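You operate a simulated robot arm through the tools that you are given. There is no shell and no other tool.

Carry out the task below with a simulated robot arm. There is one attempt and no reset: what you move stays moved.

TASK
Switch on the service panel, then its blue socket; open the air valve.
Fine: the main switch is under the clear cover; shut the cover again. Where these are worked on the way, their far stop is far enough and under half their travel is too little: main switch cover.

It is judged by the outcome, as a careful person would: the job done as asked, and still so three seconds after it is handed in. It fails if anything else is knocked over, pushed out of place, dropped, spilled or broken. A push-on lid holds only when it is set on centred and level and pressed home; a screw cap is set on level and turned clockwise until tight.

THE ROBOT
A 6-joint arm with a two-finger parallel gripper, fixed in place. Base frame: the origin is on the floor under the middle of its stand, x ahead of it, y to its left, z up. Units: m, rad, N and s.
It reaches about 0.838 m from its shoulder. Its first joint turns from -2.007 to 2.007 rad. Payload 4.2 kg.
The tool frame sits at the grasp point between the pads (the TCP): z along the fingers, y along the line on which they close. The tips reach 0.023 m beyond it. The gripper opens to 0.094 m. The fingers are 0.038 m wide and 0.01 m thick; the gripper's body (0.054 by 0.096 m) begins 0.039 m behind the TCP.
Orientation is that of the tool frame in the base frame, as [roll, pitch, yaw] about the fixed x, y, z axes, in that order (R = Rz(yaw) Ry(pitch) Rx(roll)). With the fingers straight down and closing along the base's y, the tool's x points along the base's -x, its y along +y and its z along -z.

THE INTERFACE
- The arm moves only by the tool drive_tool. Its argument "increments" is a list of rows, each a list of 2 entries, a list of its own where there are three numbers: the shift along the tool's x, y, z in m, then the turn, a rotation vector about the tool's x, y, z in degrees. In form: [[[tx, ty, tz], [ax, ay, az]], ...]. A call has 1 to 20 rows; each row shifts and turns the commanded pose from where the row before left it, along the tool's axes as they then stand. "claw" is the finger opening in m, from 0 to 0.094, set as the call begins (left out, the last holds). A row lasts 0.2 s, in which the tool goes at most 0.05 m and 0.15 rad; a call with a longer step from one row to the next is refused whole, and so is a gripper value outside its range. A pose out of reach is approached as far as the arm can. The call stops where the force on the tool passes 50 N (or 10 N more than at its start, if that is more) or the arm is blocked; 0.2 s more then pass. The fingers move at their own pace (about 0.108 m/s each) and stop on an object; they squeeze with about 22 N. The grip force told is the motor's: it shows also when the fingers shut on nothing. Time passes only in rows, and 0.2 s behind the last, so rows that do not move let the fingers close. The reply holds the time, the measured pose of the TCP, the force on the tool along the base axes, the opening and the grip force, in the units named above and with some noise, with the torque about the TCP (base axes, N m) and any sound that the robot's microphone picked up.
- Cameras (640 x 400 px; columns grow to the right, rows downward): "scene" is fixed at [0.2196, -0.4995, 1.4702]; the picture's right is [0.67, -0.74, 0.00], its down [-0.31, -0.28, -0.91] and it looks along [0.67, 0.61, -0.42] (base axes); focal length 214 px, centre (320, 200). "wrist" rides on the gripper at [0.086, 0.016, -0.075] in the tool frame; the picture's right is [-0.18, 0.98, 0.00], its down [-0.58, -0.11, -0.81] and it looks along [-0.79, -0.15, 0.59] (tool axes); focal length 243 px, centre (320, 200). There is no depth. A picture from a camera that has moved, and an enlarged one, comes with that camera's place and axes in the base frame and with its lens.
- grab_frame(camera): a new picture of that camera. It takes no simulated time.
- lift_body(by): slides the trunk up (or, below 0, down) by that many m; the arm rides with it, the base frame stays. It gives what a move gives, with no picture.
- close_up(camera, box): a new picture of the part [left, top, right, bottom] of that camera's present view, enlarged. It takes no simulated time.
- finish_job(): hands the job in; it is judged then, once.

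Nothing tells you positions but the pictures and the camera data. Unless the task says otherwise, let go and move clear before handing in.

The tools are called after ">>>" as name(argument=value, ...) on one line, values as JSON. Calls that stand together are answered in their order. drive_tool: Moves the arm, as the interface text tells. Its arguments: {"type":"object","properties":{"increments":{"type":"array","items":{"type":"array"}},"claw":{"type":"number"}},"required":["increments"]} The other tools are called the same way: lift_body (by) moves the trunk up or down; grab_frame (camera) takes a picture; close_up (camera, box) takes an enlarged picture of a part of a camera's view; finish_job () hands the job in.

At the start:

```text
clock: 0.0
eef_pos: [0.501, 0.0529, 1.5095]
orientation: [3.141, 0.0, 3.141]
ft_force: [-0.8, 0.3, -0.2]
torque: [0.01, 0.03, 0.0]
opening: 0.0943
gripper_force: 0.0
trunk travel left (down, up): [-0.895, 0.095]
```

scene: 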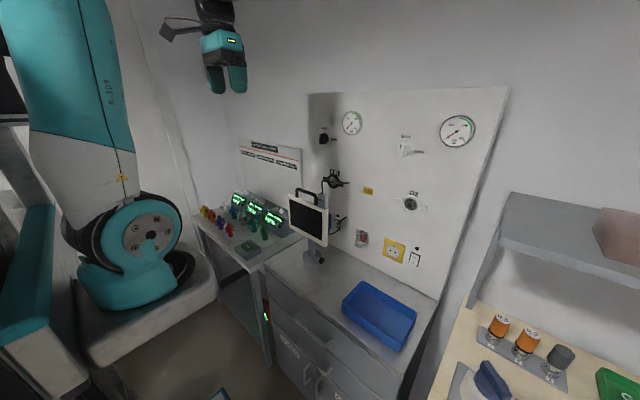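
wrist: 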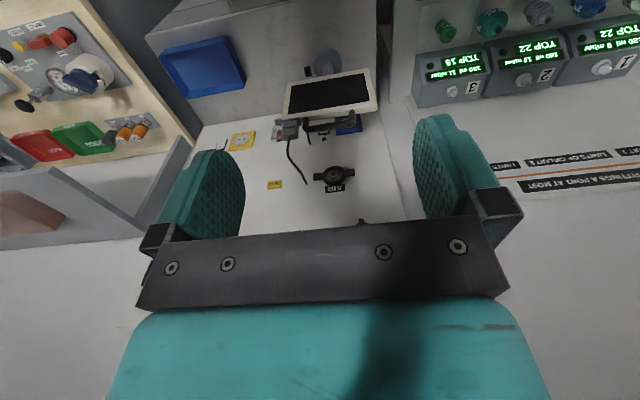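

I see a service wall with gauges, valves and sockets, a counter with a monitor and a blue tray, and more panels to the right. I'll enlarge parts of the scene view to identify the panel, socket and valve before moving.

>>> close_up(camera="scene", box=[280, 80, 520, 230])

>>> close_up(camera="scene", box=[280, 160, 440, 280])

>>> close_up(camera="scene", box=[440, 280, 640, 400])

>>> close_up(camera="wrist", box=[0, 0, 240, 220])

>>> close_up(camera="wrist", box=[200, 50, 420, 220])

```text
2.67 times, centred on (400, 155) of scene
camera zoom: at [0.2196, -0.4995, 1.4702], right [0.67, -0.74, 0.0], down [-0.31, -0.28, -0.91], along [0.67, 0.61, -0.42], focal length 572 px, centre (107, 320)
```

zoom: 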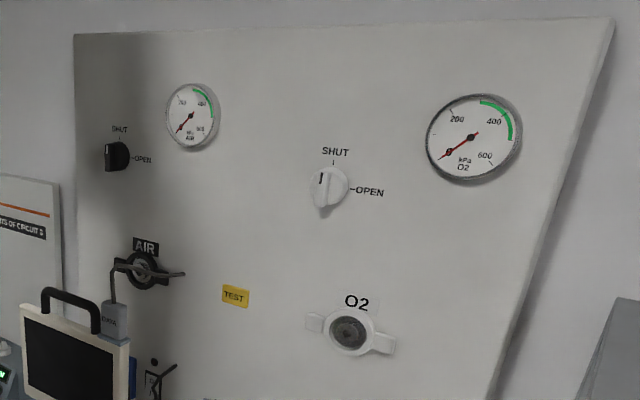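

```text
3.33 times, centred on (360, 220) of scene
camera zoom: at [0.2196, -0.4995, 1.4702], right [0.67, -0.74, 0.0], down [-0.31, -0.28, -0.91], along [0.67, 0.61, -0.42], focal length 715 px, centre (187, 133)
```

zoom: 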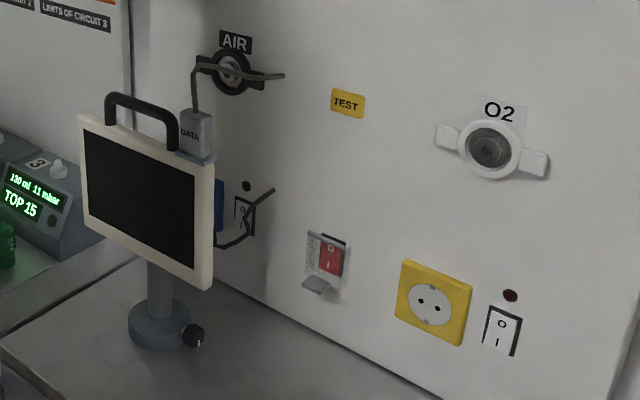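

```text
3.20 times, centred on (540, 340) of scene
camera zoom: at [0.2196, -0.4995, 1.4702], right [0.67, -0.74, 0.0], down [-0.31, -0.28, -0.91], along [0.67, 0.61, -0.42], focal length 686 px, centre (-384, -248)
```

zoom: 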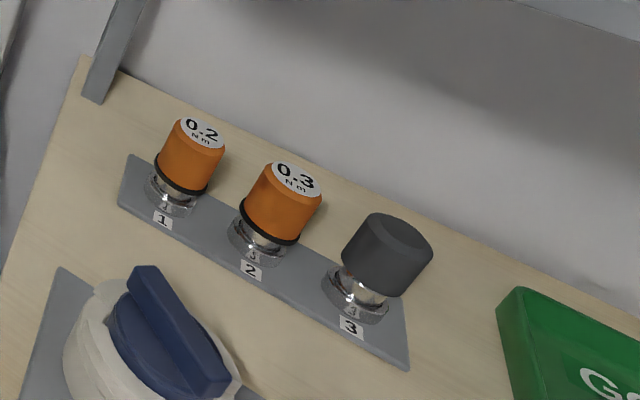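

```text
1.82 times, centred on (120, 110) of wrist
camera zoom: at [0.4135, 0.0694, 1.5836], right [0.18, 0.98, 0.0], down [0.58, -0.11, 0.81], along [0.79, -0.15, -0.59], focal length 441 px, centre (684, 364)
```

zoom: 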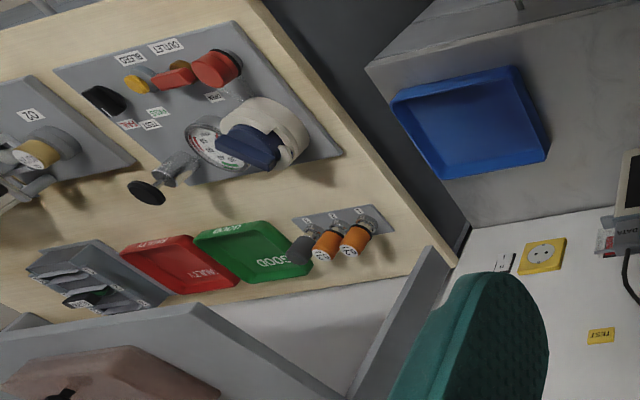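

```text
2.35 times, centred on (310, 135) of wrist
camera zoom: at [0.4135, 0.0694, 1.5836], right [0.18, 0.98, 0.0], down [0.58, -0.11, 0.81], along [0.79, -0.15, -0.59], focal length 571 px, centre (344, 353)
```

zoom: 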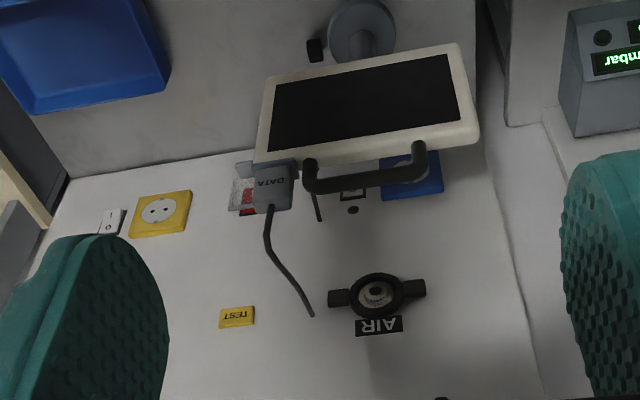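

The tall panel faces the robot at about x = 0.875. The red main switch is under a clear cover near (y -0.15, z 0.98), the blue socket and its rocker are behind the monitor near (y 0 to 0.07, z 0.98), and the air valve knob is near (y 0.06, z 1.34). I'll take tighter close-ups of the fine details.

>>> close_up(camera="scene", box=[330, 215, 394, 255])

>>> close_up(camera="scene", box=[310, 195, 358, 225])

>>> close_up(camera="scene", box=[280, 180, 360, 280])

>>> close_up(camera="scene", box=[310, 120, 350, 150])

>>> close_up(camera="wrist", box=[265, 100, 345, 150])

>>> close_up(camera="scene", box=[0, 0, 280, 300])

```text
10.00 times, centred on (362, 235) of scene
camera zoom: at [0.2196, -0.4995, 1.4702], right [0.67, -0.74, 0.0], down [-0.31, -0.28, -0.91], along [0.67, 0.61, -0.42], focal length 2145 px, centre (-100, -150)
```

zoom: 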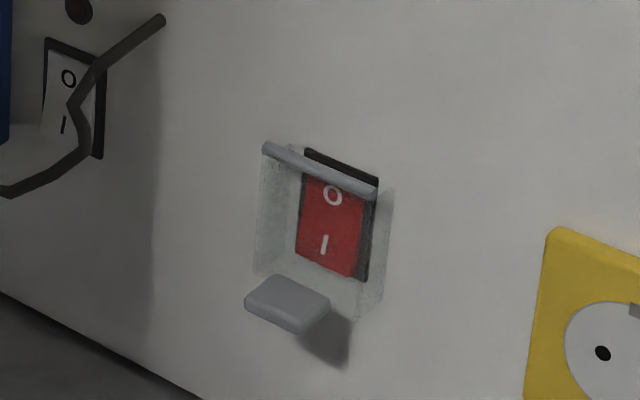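

```text
13.33 times, centred on (334, 210) of scene
camera zoom: at [0.2196, -0.4995, 1.4702], right [0.67, -0.74, 0.0], down [-0.31, -0.28, -0.91], along [0.67, 0.61, -0.42], focal length 2860 px, centre (133, 67)
```

zoom: 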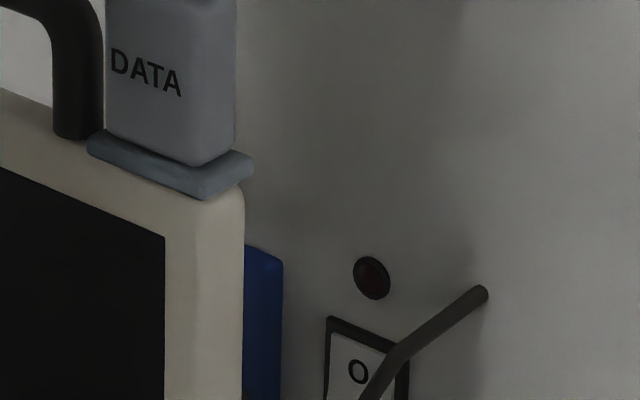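

```text
4.00 times, centred on (320, 230) of scene
camera zoom: at [0.2196, -0.4995, 1.4702], right [0.67, -0.74, 0.0], down [-0.31, -0.28, -0.91], along [0.67, 0.61, -0.42], focal length 858 px, centre (320, 80)
```

zoom: 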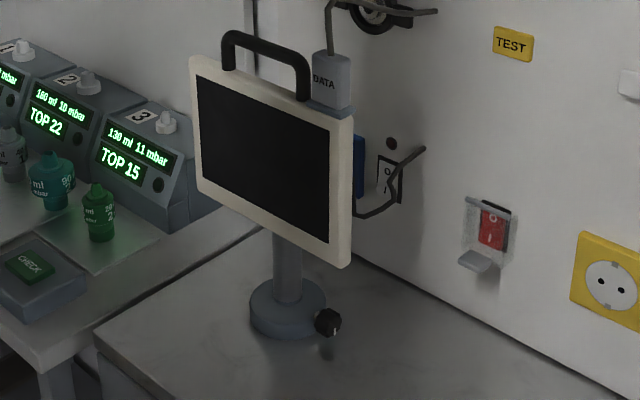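

```text
13.33 times, centred on (330, 135) of scene
camera zoom: at [0.2196, -0.4995, 1.4702], right [0.67, -0.74, 0.0], down [-0.31, -0.28, -0.91], along [0.67, 0.61, -0.42], focal length 2860 px, centre (187, 1067)
```

zoom: 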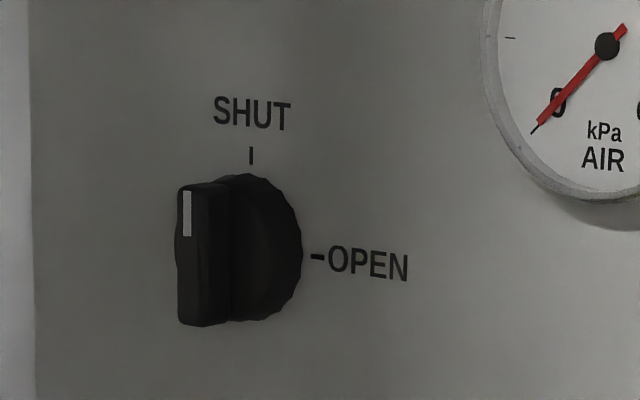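

```text
8.00 times, centred on (305, 125) of wrist
camera zoom: at [0.4135, 0.0694, 1.5836], right [0.18, 0.98, 0.0], down [0.58, -0.11, 0.81], along [0.79, -0.15, -0.59], focal length 1941 px, centre (440, 800)
```

zoom: 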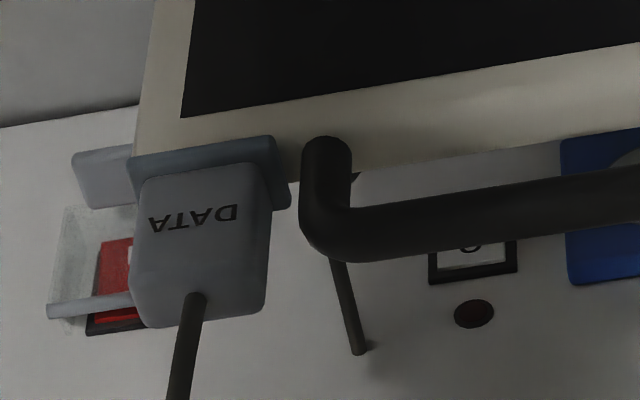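

```text
1.33 times, centred on (140, 150) of scene
camera zoom: at [0.2196, -0.4995, 1.4702], right [0.67, -0.74, 0.0], down [-0.31, -0.28, -0.91], along [0.67, 0.61, -0.42], focal length 286 px, centre (560, 267)
```

zoom: 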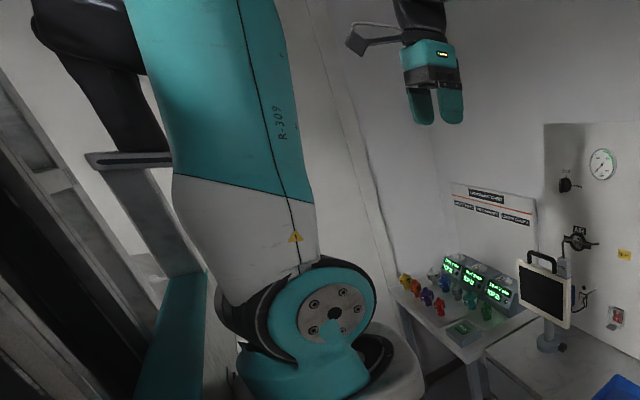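

The main switch cover hinges along its top edge and has a lift tab at the bottom. The air knob's pointer is at SHUT (up) and OPEN is to its right. The blue socket's rocker is tucked behind the monitor with a power cable nearby, so I want better views; I'll roll the wrist 180° so the camera sits on the upper side when the fingers point forward.

>>> drive_tool(increments=[[[0, 0, 0], [0, 0, 8.5]], [[0, 0, 0], [0, 0, 8.5]], [[0, 0, 0], [0, 0, 8.5]], [[0, 0, 0], [0, 0, 8.5]], [[0, 0, 0], [0, 0, 8.5]], [[0, 0, 0], [0, 0, 8.5]], [[0, 0, 0], [0, 0, 8.5]], [[0, 0, 0], [0, 0, 8.5]], [[0, 0, 0], [0, 0, 8.5]], [[0, 0, 0], [0, 0, 8.5]], [[0, 0, 0], [0, 0, 8.5]], [[0, 0, 0], [0, 0, 8.5]], [[0, 0, 0], [0, 0, 8.5]], [[0, 0, 0], [0, 0, 8.5]], [[0, 0, 0], [0, 0, 8.5]], [[0, 0, 0], [0, 0, 8.5]], [[0, 0, 0], [0, 0, 8.5]], [[0, 0, 0], [0, 0, 8.5]], [[0, 0, 0], [0, 0, 8.5]], [[0, 0, 0], [0, 0, 8.5]]], claw=0.0)

>>> grab_frame(camera="scene")

```text
clock: 4.2
eef_pos: [0.4994, 0.0537, 1.5095]
orientation: [3.14, 0.0, 0.171]
ft_force: [0.4, -0.1, 0.0]
torque: [0.01, -0.03, -0.01]
opening: 0.0
gripper_force: 22.1
trunk travel left (down, up): [-0.895, 0.095]
```

```text
taken
```

scene: 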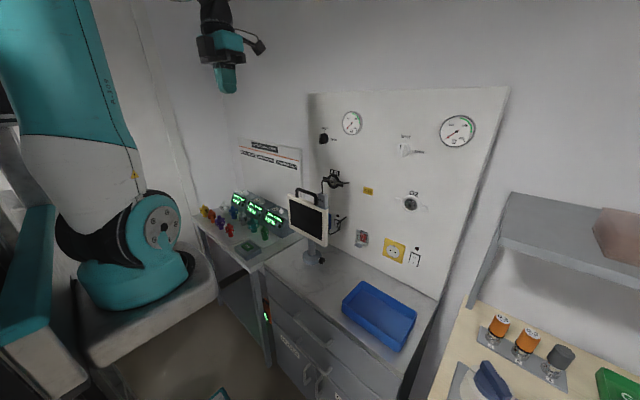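

The wrist roll went through and the arm is clear of everything. Next I'll finish the roll, shift right and forward, and pitch the fingers to point at the panel with the camera on top.

>>> drive_tool(increments=[[[0, 0, 0], [0, 0, 8.5]], [[0, 0, 0], [0, 0, 1.3]], [[0.015, 0.042, 0], [0, 0, 0]], [[0.015, 0.042, 0], [0, 0, 0]], [[0.015, 0.042, 0], [0, 0, 0]], [[0.015, 0.042, 0], [0, 0, 0]], [[0.015, 0.042, 0], [0, 0, 0]], [[0.015, 0.042, 0], [0, 0, 0]], [[0, 0, 0], [0, 8.18, 0]], [[0, 0, 0], [0, 8.18, 0]], [[0, 0, 0], [0, 8.18, 0]], [[0, 0, 0], [0, 8.18, 0]], [[0, 0, 0], [0, 8.18, 0]], [[0, 0, 0], [0, 8.18, 0]], [[0, 0, 0], [0, 8.18, 0]]])

>>> grab_frame(camera="scene")

>>> grab_frame(camera="wrist")

```text
clock: 7.4
eef_pos: [0.5864, -0.2044, 1.487]
orientation: [3.141, -1.002, 0.003]
ft_force: [0.1, -0.3, 0.1]
torque: [-0.01, 0.03, 0.0]
opening: 0.0
gripper_force: 22.3
out of reach, approached as far as the arm can: row 9, 10, 11
trunk travel left (down, up): [-0.895, 0.095]
```

```text
taken
```

scene: 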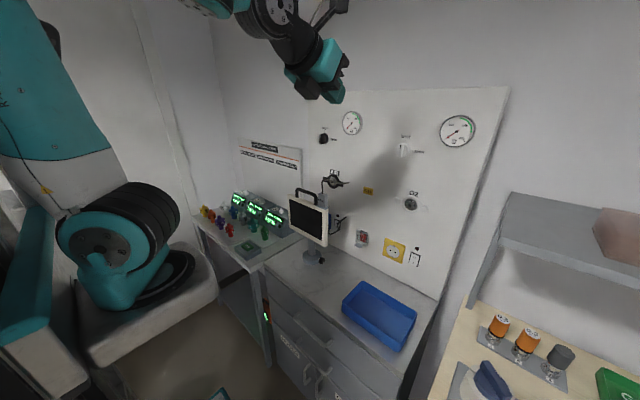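

```text
taken
camera wrist: at [0.5708, -0.2211, 1.5995], right [-0.1, -0.98, -0.16], down [-0.99, 0.11, -0.05], along [0.07, 0.15, -0.99], focal length 243 px, centre (320, 200)
```

wrist: 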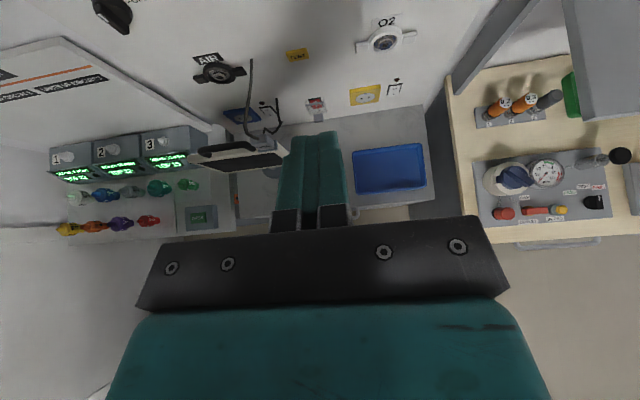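

The camera is now on top and looks down over the counter, though the arm is near its upper reach. I'll lower the trunk to bring the arm level with the panel and finish the pitch.

>>> lift_body(by=-0.22)

>>> drive_tool(increments=[[[0, 0, 0], [0, 8.18, 0]], [[0, 0, 0], [0, 8.18, 0]], [[0, 0, 0], [0, 8.18, 0]], [[0, 0, 0], [0, 8.18, 0]]])

>>> grab_frame(camera="wrist")

>>> grab_frame(camera="scene")

```text
clock: 9.7
eef_pos: [0.5872, -0.2048, 1.2674]
orientation: [-3.141, -1.0, 0.004]
ft_force: [-0.4, -0.2, -0.5]
torque: [-0.02, 0.0, 0.0]
opening: 0.0
gripper_force: 21.7
trunk travel left (down, up): [-0.675, 0.315]
```

```text
clock: 10.7
eef_pos: [0.586, -0.205, 1.2666]
orientation: [-0.058, -1.567, -3.081]
ft_force: [0.3, 0.5, 0.9]
torque: [-0.04, -0.03, -0.02]
opening: 0.0
gripper_force: 21.4
trunk travel left (down, up): [-0.675, 0.315]
```

```text
taken
camera wrist: at [0.5117, -0.2215, 1.3535], right [0.0, -0.98, -0.18], down [-0.81, 0.11, -0.58], along [0.59, 0.15, -0.79], focal length 243 px, centre (320, 200)
```

wrist: 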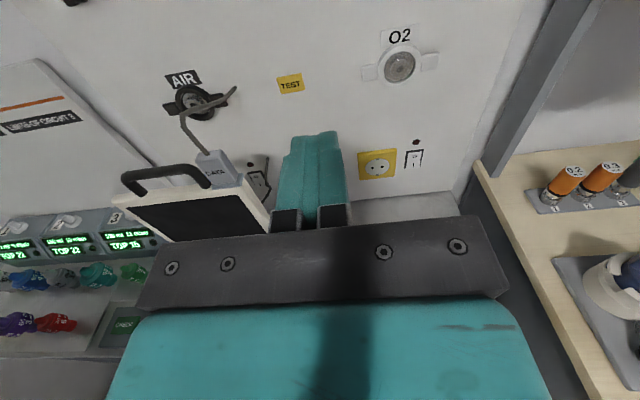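

```text
taken
```

scene: 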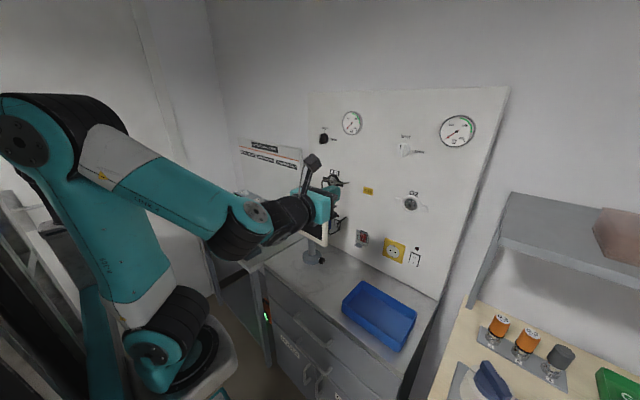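

The fingers now point at the panel. I'll drop lower and to the right and turn left to look behind the monitor at the blue socket's rocker.

>>> drive_tool(increments=[[[-0.034, 0.02, 0.006], [0, 0, 0]], [[-0.034, 0.02, 0.006], [0, 0, 0]], [[-0.034, 0.02, 0.006], [0, 0, 0]], [[-0.034, 0.02, 0.006], [0, 0, 0]], [[-0.034, 0.02, 0.006], [0, 0, 0]], [[0, 0, 0], [8.5, 0, 0]], [[0, 0, 0], [8.5, 0, 0]], [[0, 0, 0], [8.5, 0, 0]], [[0, 0, 0], [8.5, 0, 0]], [[0, 0, 0], [8.5, 0, 0]], [[0, 0, 0], [8.5, 0, 0]]])

>>> grab_frame(camera="wrist")

>>> grab_frame(camera="scene")

```text
clock: 13.1
eef_pos: [0.7787, -0.2108, 1.1382]
orientation: [-3.085, -1.496, 0.765]
ft_force: [-0.7, -0.6, 1.2]
torque: [-0.03, -0.02, 0.02]
opening: 0.0
gripper_force: 22.4
out of reach, approached as far as the arm can: row 4, 5, 6, 7, 8, 9, 10, 11
trunk travel left (down, up): [-0.675, 0.315]
```

```text
taken
camera wrist: at [0.7437, -0.2727, 1.2297], right [0.71, -0.68, -0.19], down [-0.66, -0.55, -0.52], along [0.25, 0.49, -0.83], focal length 243 px, centre (320, 200)
```

wrist: 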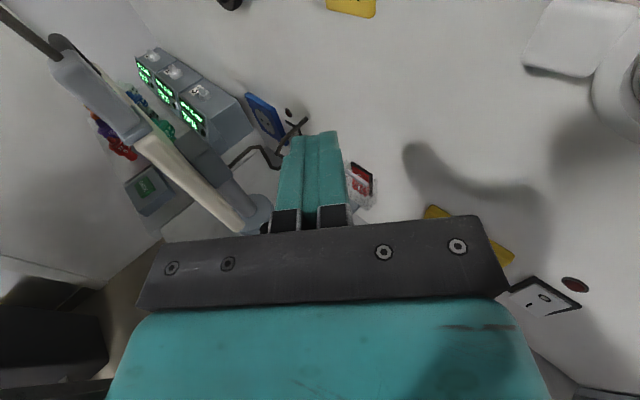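

```text
taken
```

scene: 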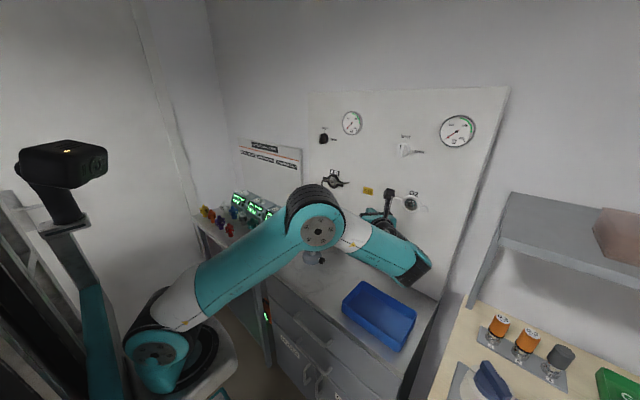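

The arm refolded with its elbow forward, but nothing was touched and the view past the monitor's right side is useful. I'll zoom in on the rocker, the cable and the monitor back before moving again.

>>> close_up(camera="wrist", box=[200, 80, 328, 160])

>>> close_up(camera="wrist", box=[40, 20, 400, 245])

>>> close_up(camera="wrist", box=[336, 150, 400, 220])

>>> close_up(camera="scene", box=[260, 170, 460, 300])

```text
5.00 times, centred on (264, 120) of wrist
camera zoom: at [0.7437, -0.2727, 1.2297], right [0.71, -0.68, -0.19], down [-0.66, -0.55, -0.52], along [0.25, 0.49, -0.83], focal length 1213 px, centre (600, 600)
```

zoom: 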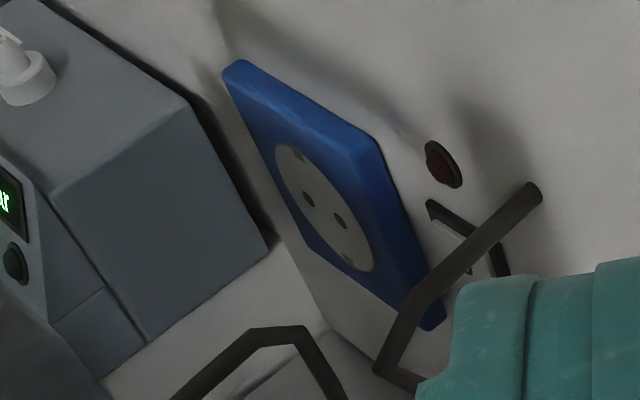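

```text
1.78 times, centred on (220, 132) of wrist
camera zoom: at [0.7437, -0.2727, 1.2297], right [0.71, -0.68, -0.19], down [-0.66, -0.55, -0.52], along [0.25, 0.49, -0.83], focal length 431 px, centre (498, 320)
```

zoom: 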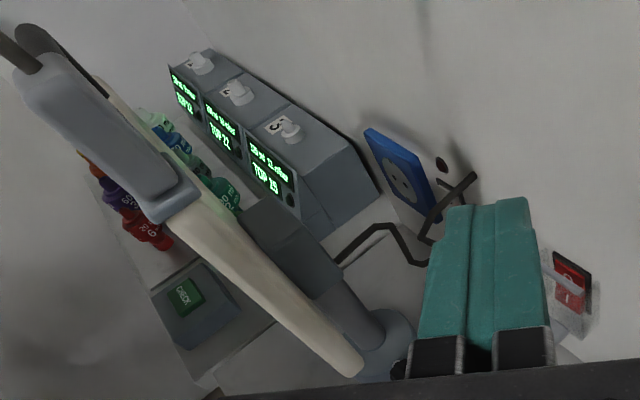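

```text
5.71 times, centred on (368, 185) of wrist
camera zoom: at [0.7437, -0.2727, 1.2297], right [0.71, -0.68, -0.19], down [-0.66, -0.55, -0.52], along [0.25, 0.49, -0.83], focal length 1386 px, centre (46, 286)
```

zoom: 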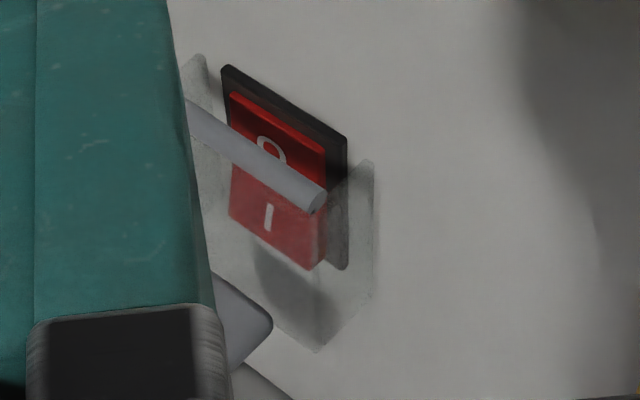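

```text
3.08 times, centred on (360, 235) of scene
camera zoom: at [0.2196, -0.4995, 1.4702], right [0.67, -0.74, 0.0], down [-0.31, -0.28, -0.91], along [0.67, 0.61, -0.42], focal length 660 px, centre (197, 92)
```

zoom: 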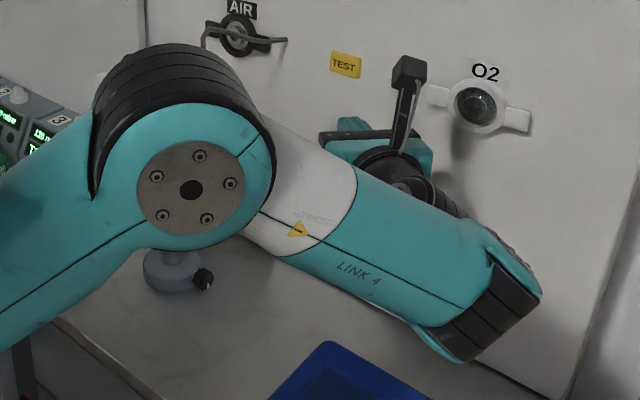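

The blue rocker sits just right of the blue socket, with the monitor's power cable drooping in front of it. I'll open the fingers in place to clear the camera's view of it.

>>> drive_tool(increments=[[[0, 0, 0], [0, 0, 0]], [[0, 0, 0], [0, 0, 0]], [[0, 0, 0], [0, 0, 0]]], claw=0.094)

>>> close_up(camera="wrist", box=[220, 90, 364, 180])

>>> grab_frame(camera="wrist")

```text
clock: 13.9
eef_pos: [0.7779, -0.2111, 1.1373]
orientation: [-3.084, -1.495, 0.766]
ft_force: [0.6, -0.4, 0.4]
torque: [-0.02, 0.01, 0.0]
opening: 0.094
gripper_force: 0.0
trunk travel left (down, up): [-0.675, 0.315]
```

```text
4.44 times, centred on (292, 135) of wrist
camera zoom: at [0.7441, -0.2722, 1.2293], right [0.71, -0.68, -0.19], down [-0.66, -0.55, -0.52], along [0.25, 0.49, -0.83], focal length 1078 px, centre (444, 489)
```

zoom: 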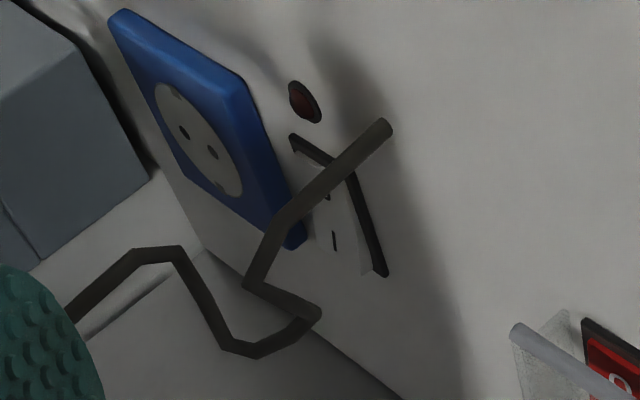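

```text
taken
camera wrist: at [0.7441, -0.2722, 1.2293], right [0.71, -0.68, -0.19], down [-0.66, -0.55, -0.52], along [0.25, 0.49, -0.83], focal length 243 px, centre (320, 200)
```

wrist: 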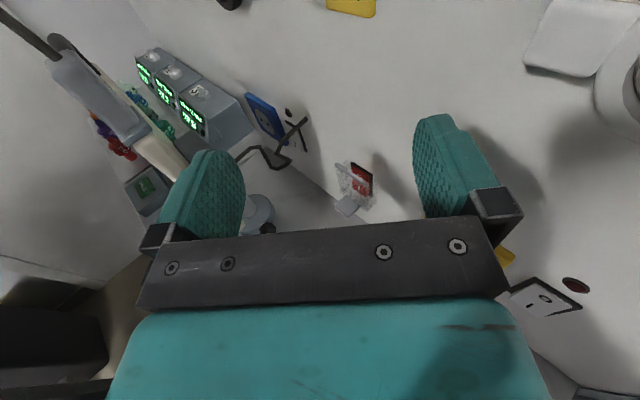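

I can now trace the cable: it leaves the wall near (y -0.05, z 1.03), loops out to about x = 0.82 and droops in front of the rocker, down to about z = 0.96. I'll measure the monitor's edges and the mount to see how much room there is.

>>> close_up(camera="wrist", box=[100, 80, 300, 240])

>>> close_up(camera="wrist", box=[200, 150, 300, 240])

>>> close_up(camera="wrist", box=[320, 150, 400, 225])

```text
2.50 times, centred on (200, 160) of wrist
camera zoom: at [0.7441, -0.2722, 1.2293], right [0.71, -0.68, -0.19], down [-0.66, -0.55, -0.52], along [0.25, 0.49, -0.83], focal length 606 px, centre (620, 300)
```

zoom: 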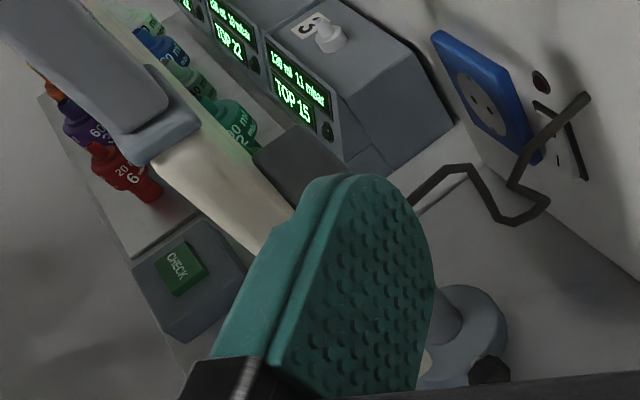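

```text
4.44 times, centred on (250, 195) of wrist
camera zoom: at [0.7441, -0.2722, 1.2293], right [0.71, -0.68, -0.19], down [-0.66, -0.55, -0.52], along [0.25, 0.49, -0.83], focal length 1078 px, centre (631, 222)
```

zoom: 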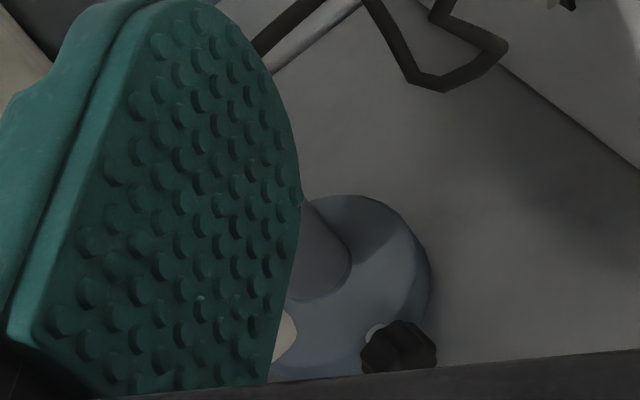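

```text
5.33 times, centred on (360, 188) of wrist
camera zoom: at [0.7441, -0.2722, 1.2293], right [0.71, -0.68, -0.19], down [-0.66, -0.55, -0.52], along [0.25, 0.49, -0.83], focal length 1294 px, centre (107, 267)
```

zoom: 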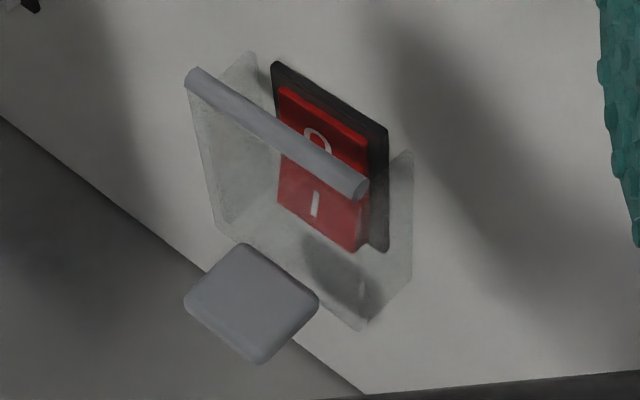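

The power cable hangs no lower than about z = 0.955, so a low, nearly level approach from the right can slip under it to the rocker. First comes the main switch: I'll back away and turn the gripper to face the panel squarely, watching how the arm folds.

>>> drive_tool(increments=[[[0, 0, -0.02], [0, 0, 0]], [[0, 0, -0.02], [0, 0, 0]], [[0, 0, -0.02], [-6, 0, 0]], [[0, 0, 0], [-6, 0, 0]], [[0, 0, 0], [-6, 0, 0]]], claw=0.0)

>>> grab_frame(camera="scene")

```text
clock: 15.1
eef_pos: [0.7654, -0.2252, 1.1396]
orientation: [2.954, -1.526, 0.729]
ft_force: [0.7, 0.9, 0.8]
torque: [0.01, -0.04, 0.03]
opening: 0.0002
gripper_force: 22.2
out of reach, approached as far as the arm can: row 1, 2
trunk travel left (down, up): [-0.675, 0.315]
```

```text
taken
```

scene: 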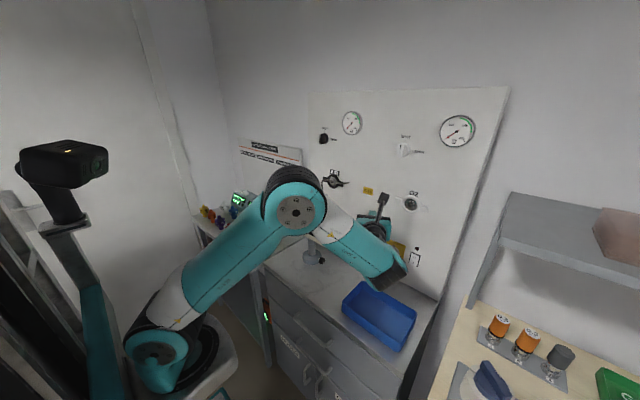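

The arm responds normally again once the yaw comes off. I'll keep turning square to the panel and back off a little.

>>> drive_tool(increments=[[[0, 0, 0], [-7.75, 0, 0]], [[0, 0, 0], [-7.75, 0, 0]], [[0, 0, 0], [-7.75, 0, 0]], [[0, 0, 0], [-7.75, 0, 0]], [[0, 0, -0.02], [0, 0, 0]], [[0, 0, -0.02], [0, 0, 0]]])

>>> grab_frame(camera="scene")

>>> grab_frame(camera="wrist")

```text
clock: 16.5
eef_pos: [0.7263, -0.2253, 1.1425]
orientation: [2.417, -1.524, 0.724]
ft_force: [0.1, 0.0, -0.6]
torque: [0.0, -0.04, 0.0]
opening: 0.0002
gripper_force: 22.0
trunk travel left (down, up): [-0.675, 0.315]
```

```text
taken
```

scene: 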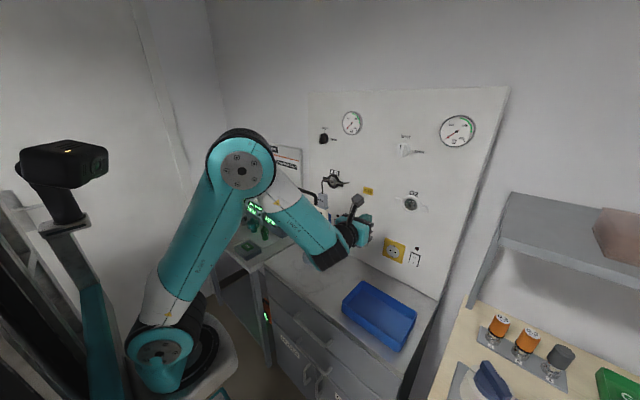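

```text
taken
camera wrist: at [0.6535, -0.2397, 1.232], right [-0.01, -0.99, -0.15], down [-0.83, 0.09, -0.56], along [0.56, 0.12, -0.82], focal length 243 px, centre (320, 200)
```

wrist: 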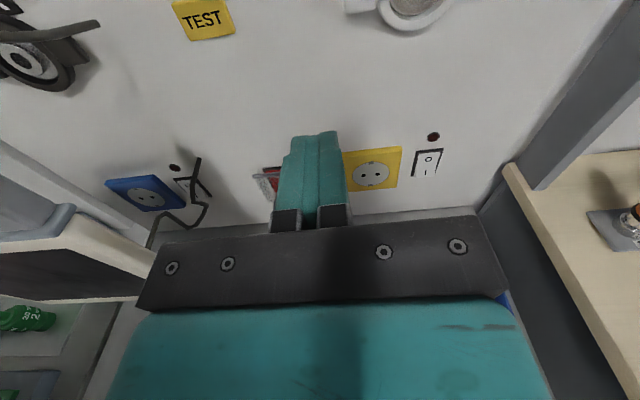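

The gripper is nearly level and square to the panel. I'll tilt it 15° down and move in front of and just below the cover's lift tab, stopping short of the panel.

>>> drive_tool(increments=[[[0, 0, -0.01], [0, -6.5, 0]], [[0, 0, 0], [0, -6.5, 0]], [[-0.0343, -0.0135, 0.007], [0, 0, 0]], [[-0.0343, -0.0135, 0.007], [0, 0, 0]], [[-0.0343, -0.0135, 0.007], [0, 0, 0]], [[-0.0343, -0.0135, 0.007], [0, 0, 0]]])

>>> grab_frame(camera="scene")

>>> grab_frame(camera="wrist")

```text
clock: 17.9
eef_pos: [0.7064, -0.1745, 1.0013]
orientation: [3.024, -1.306, 0.112]
ft_force: [0.0, 0.8, 0.1]
torque: [0.02, -0.03, -0.03]
opening: 0.0
gripper_force: 21.5
trunk travel left (down, up): [-0.675, 0.315]
```

```text
taken
```

scene: 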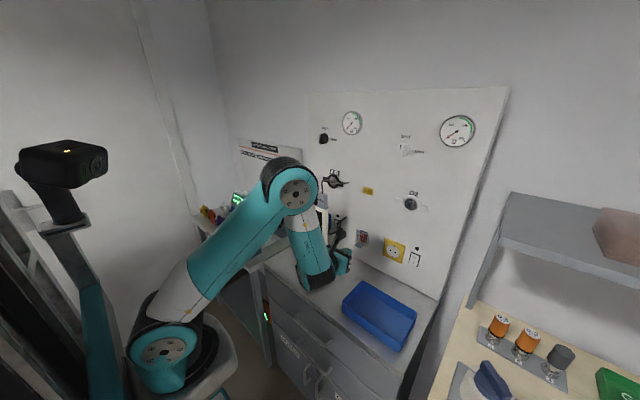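

```text
taken
camera wrist: at [0.6571, -0.1882, 1.1043], right [-0.05, -0.99, -0.15], down [-0.93, 0.1, -0.36], along [0.37, 0.12, -0.92], focal length 243 px, centre (320, 200)
```

wrist: 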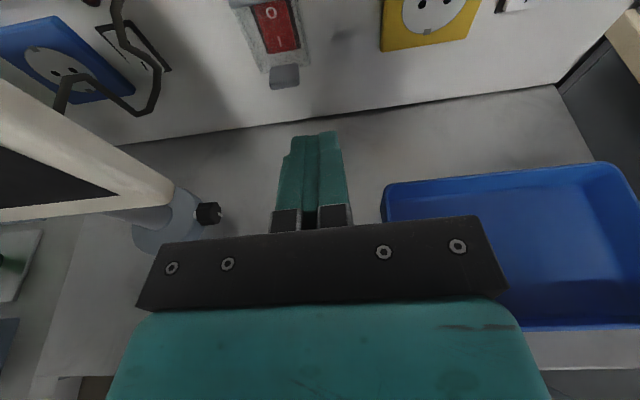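

Good view: the tab, the red switch, the cable and the blue rocker are all visible, and the gripper is clear. I'll zoom in to refine positions before sliding under the tab.

>>> close_up(camera="wrist", box=[220, 0, 348, 100])

>>> close_up(camera="wrist", box=[20, 0, 200, 130])

>>> close_up(camera="scene", box=[260, 170, 420, 300])

```text
4.00 times, centred on (284, 50) of wrist
camera zoom: at [0.6571, -0.1882, 1.1043], right [-0.05, -0.99, -0.15], down [-0.93, 0.1, -0.36], along [0.37, 0.12, -0.92], focal length 970 px, centre (464, 800)
```

zoom: 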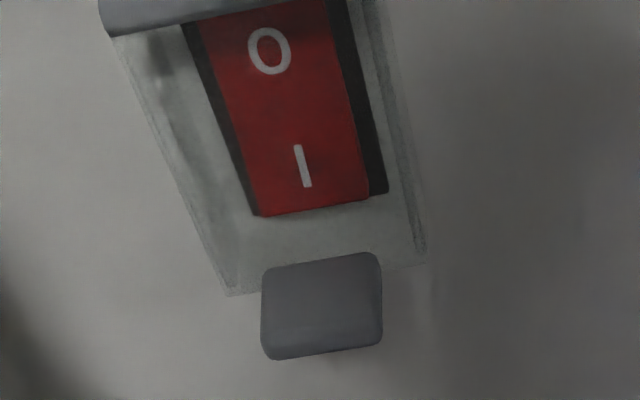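

```text
3.08 times, centred on (110, 65) of wrist
camera zoom: at [0.6571, -0.1882, 1.1043], right [-0.05, -0.99, -0.15], down [-0.93, 0.1, -0.36], along [0.37, 0.12, -0.92], focal length 746 px, centre (966, 615)
```

zoom: 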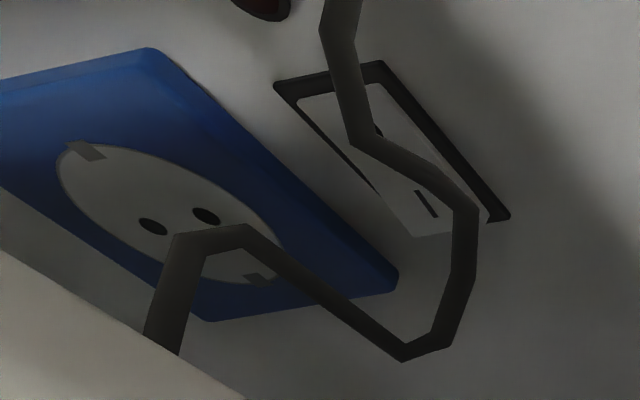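

```text
3.08 times, centred on (340, 235) of scene
camera zoom: at [0.2196, -0.4995, 1.4702], right [0.67, -0.74, 0.0], down [-0.31, -0.28, -0.91], along [0.67, 0.61, -0.42], focal length 660 px, centre (258, 92)
```

zoom: 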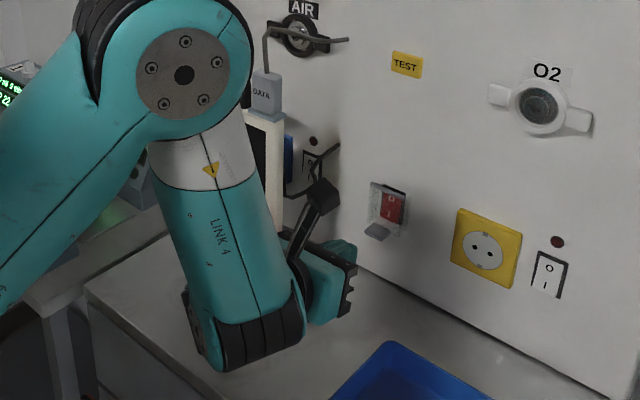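

The tab spans y -0.127 to -0.153 with its front edge near x = 0.838 and z = 0.941; the counter is near z = 0.85. I'll move to just in front of and below the tab.

>>> drive_tool(increments=[[[-0.0205, -0.0123, 0.0292], [0, 0, 0]], [[-0.0205, -0.0123, 0.0292], [0, 0, 0]], [[-0.0206, -0.0124, 0.0293], [0, 0, 0]], [[0, 0, 0], [0, 0, 0]]])

>>> grab_frame(camera="wrist")

>>> close_up(camera="scene", box=[260, 170, 420, 300])

```text
clock: 18.9
eef_pos: [0.7768, -0.137, 0.9168]
orientation: [3.025, -1.309, 0.113]
ft_force: [-0.2, -0.4, 0.6]
torque: [0.01, 0.01, 0.0]
opening: 0.0
gripper_force: 21.7
trunk travel left (down, up): [-0.675, 0.315]
```

```text
taken
camera wrist: at [0.7266, -0.1501, 1.0209], right [-0.05, -0.99, -0.15], down [-0.93, 0.1, -0.36], along [0.37, 0.12, -0.92], focal length 243 px, centre (320, 200)
```

wrist: 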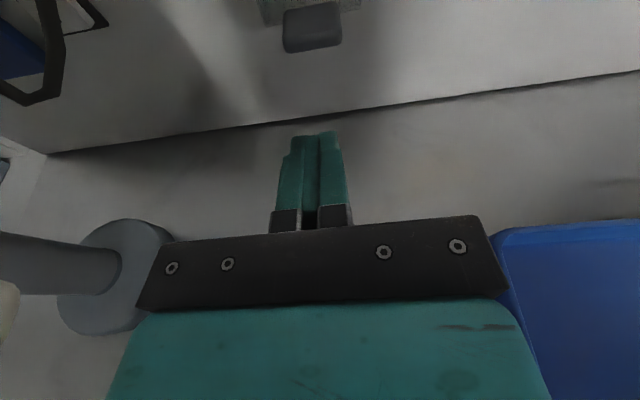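

```text
3.08 times, centred on (340, 235) of scene
camera zoom: at [0.2196, -0.4995, 1.4702], right [0.67, -0.74, 0.0], down [-0.31, -0.28, -0.91], along [0.67, 0.61, -0.42], focal length 660 px, centre (258, 92)
```

zoom: 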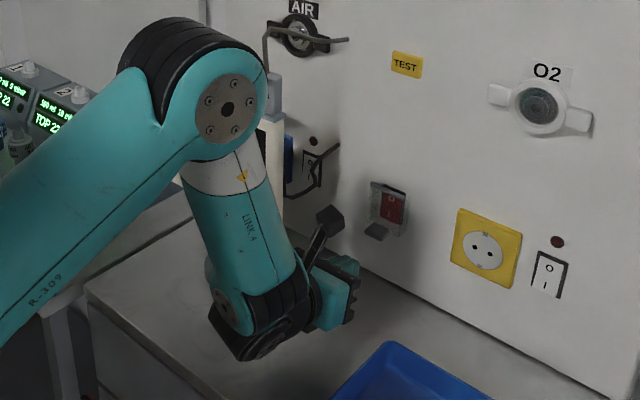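

The fingers are lined up, but the arm's elbow has come forward close to the monitor, so pushing on like this would hit it. I'll back off, raise the trunk and reach down from above so the elbow stays well back.

>>> drive_tool(increments=[[[-0.0078, 0, -0.029], [0, 0, 0]], [[-0.0078, 0, -0.029], [0, 0, 0]]])

>>> lift_body(by=0.12)

>>> grab_frame(camera="scene")

```text
clock: 19.5
eef_pos: [0.7159, -0.1414, 0.9178]
orientation: [3.028, -1.308, 0.109]
ft_force: [0.3, 0.4, 0.6]
torque: [0.0, 0.05, -0.04]
opening: 0.0001
gripper_force: 22.2
trunk travel left (down, up): [-0.675, 0.315]
```

```text
clock: 21.0
eef_pos: [0.7172, -0.1412, 1.0365]
orientation: [3.024, -1.307, 0.11]
ft_force: [0.3, 0.0, -0.4]
torque: [0.01, -0.01, -0.01]
opening: 0.0
gripper_force: 22.1
trunk travel left (down, up): [-0.795, 0.195]
```

```text
taken
```

scene: 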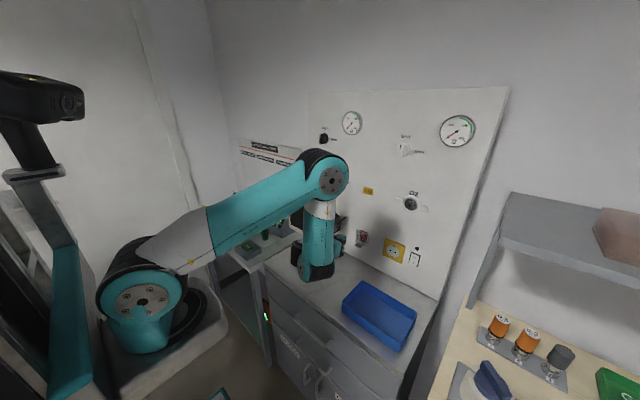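

The gripper is clear. I'll raise the trunk further so the arm reaches down, and yaw the tool about 25° left so the forearm stays to the right of the monitor, then descend part-way.

>>> lift_body(by=0.15)

>>> drive_tool(increments=[[[0, 0.012, -0.01], [8.33, 0, 0]], [[0, 0.012, -0.01], [8.33, 0, 0]], [[0, 0.012, -0.01], [8.33, 0, 0]], [[-0.0354, 0.006, 0.015], [0, 0, 0]], [[-0.0354, 0.006, 0.015], [0, 0, 0]], [[-0.0354, 0.006, 0.015], [0, 0, 0]]])

>>> grab_frame(camera="scene")

>>> grab_frame(camera="wrist")

```text
clock: 22.8
eef_pos: [0.7171, -0.1419, 1.1883]
orientation: [3.024, -1.309, 0.111]
ft_force: [0.5, -0.7, -0.6]
torque: [-0.01, 0.0, -0.02]
opening: 0.0
gripper_force: 22.1
trunk travel left (down, up): [-0.945, 0.045]
```

```text
clock: 24.2
eef_pos: [0.7128, -0.1824, 1.0819]
orientation: [-2.822, -1.31, 0.113]
ft_force: [-0.6, 0.5, -0.4]
torque: [0.0, 0.0, -0.01]
opening: 0.0
gripper_force: 22.0
trunk travel left (down, up): [-0.945, 0.045]
```

```text
taken
```

scene: 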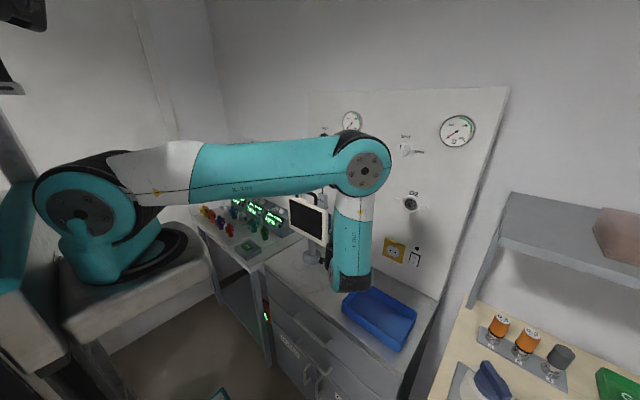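

```text
taken
camera wrist: at [0.6768, -0.2252, 1.1833], right [0.35, -0.9, -0.26], down [-0.9, -0.25, -0.35], along [0.25, 0.36, -0.9], focal length 243 px, centre (320, 200)
```

wrist: 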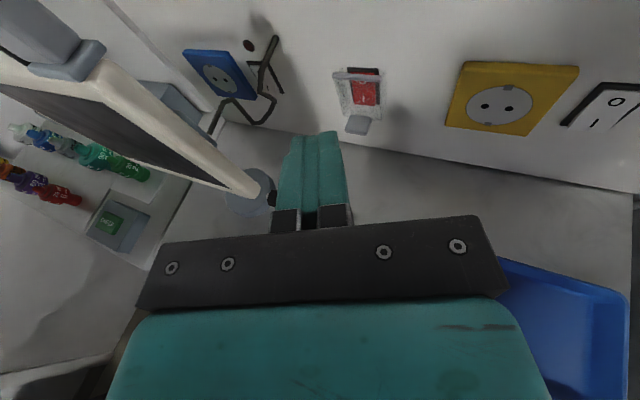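

The forearm now hangs to the right of the monitor with good clearance. I'll continue down to the pre-approach point below and in front of the tab.

>>> drive_tool(increments=[[[-0.0289, 0.0064, 0.0194], [0, 0, 0]], [[-0.0289, 0.0064, 0.0194], [0, 0, 0]], [[-0.0289, 0.0064, 0.0194], [0, 0, 0]], [[-0.0289, 0.0064, 0.0194], [0, 0, 0]], [[-0.0288, 0.0066, 0.0195], [0, 0, 0]]])

>>> grab_frame(camera="scene")

>>> grab_frame(camera="wrist")

```text
clock: 25.4
eef_pos: [0.7747, -0.1738, 0.9134]
orientation: [-2.816, -1.311, 0.105]
ft_force: [-1.2, 2.0, 9.7]
torque: [-0.39, 0.73, -0.23]
opening: 0.0
gripper_force: 22.4
trunk travel left (down, up): [-0.945, 0.045]
```

```text
taken
```

scene: 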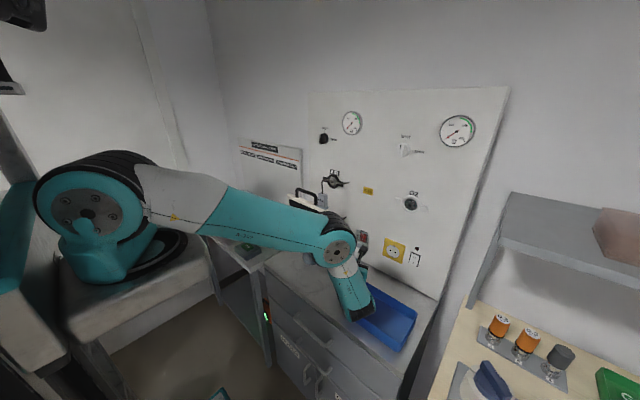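

```text
taken
camera wrist: at [0.7387, -0.2171, 1.0142], right [0.35, -0.9, -0.26], down [-0.9, -0.25, -0.36], along [0.25, 0.36, -0.9], focal length 243 px, centre (320, 200)
```

wrist: 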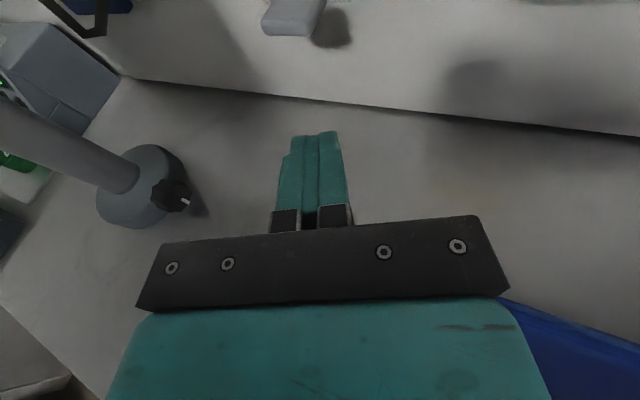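

The force sensor reads about 10 N upward, so the gripper's underside is resting on something, probably the blue tray's rim. I'll lift straight up right away and check the tray.

>>> drive_tool(increments=[[[0.02, 0, 0.005], [0, 0, 0]], [[0.03, 0, 0.008], [0, 0, 0]]])

>>> grab_frame(camera="scene")

>>> grab_frame(camera="wrist")

```text
clock: 26.0
eef_pos: [0.7983, -0.1677, 0.9565]
orientation: [-2.82, -1.306, 0.112]
ft_force: [-0.6, 0.4, -0.4]
torque: [-0.02, 0.03, 0.04]
opening: 0.0001
gripper_force: 22.3
trunk travel left (down, up): [-0.945, 0.045]
```

```text
taken
```

scene: 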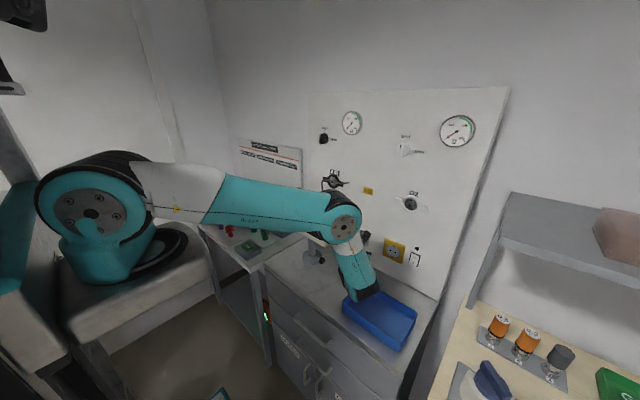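

```text
taken
camera wrist: at [0.7629, -0.2107, 1.0569], right [0.35, -0.9, -0.26], down [-0.9, -0.25, -0.35], along [0.25, 0.36, -0.9], focal length 243 px, centre (320, 200)
```

wrist: 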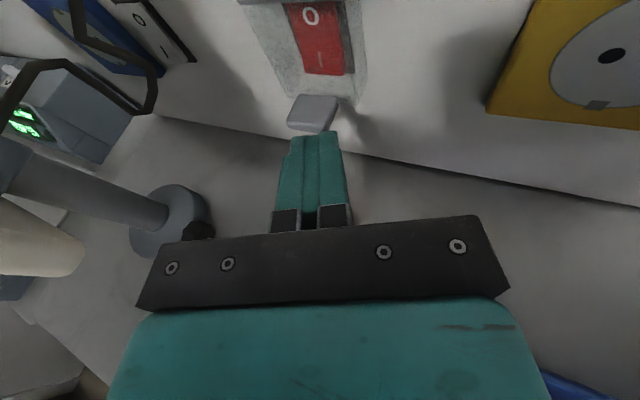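

The contact is gone and the tray has not moved. I'll back off and change to a steeper tilt with less yaw, which keeps the gripper's rear well above and left of the tray.

>>> drive_tool(increments=[[[0.02, 0, -0.03], [0, 0, 0]], [[0, 0, -0.02], [-6.5, 0, 0]], [[0, 0, 0], [-6.5, 0, 0]], [[0, 0, 0], [0, -8, 0]], [[0, 0, 0], [0, -8, 0]]])

>>> grab_frame(camera="scene")

>>> grab_frame(camera="wrist")

```text
clock: 27.2
eef_pos: [0.7593, -0.1885, 0.9898]
orientation: [-3.097, -1.027, 0.162]
ft_force: [-1.1, -0.3, -0.3]
torque: [-0.03, -0.02, 0.02]
opening: 0.0
gripper_force: 21.8
trunk travel left (down, up): [-0.945, 0.045]
```

```text
taken
```

scene: 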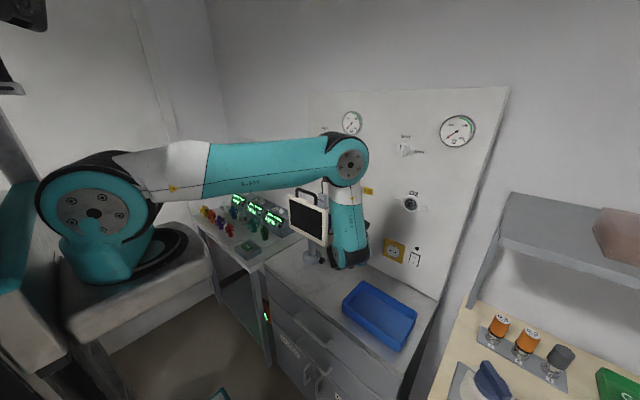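

```text
taken
camera wrist: at [0.7445, -0.2114, 1.1016], right [0.1, -0.98, -0.18], down [-0.99, -0.09, -0.08], along [0.06, 0.19, -0.98], focal length 243 px, centre (320, 200)
```

wrist: 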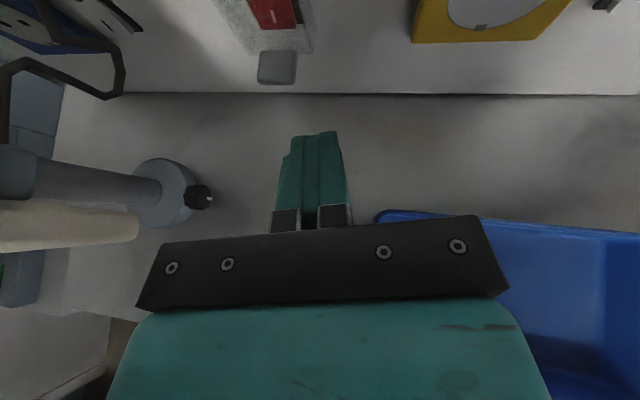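

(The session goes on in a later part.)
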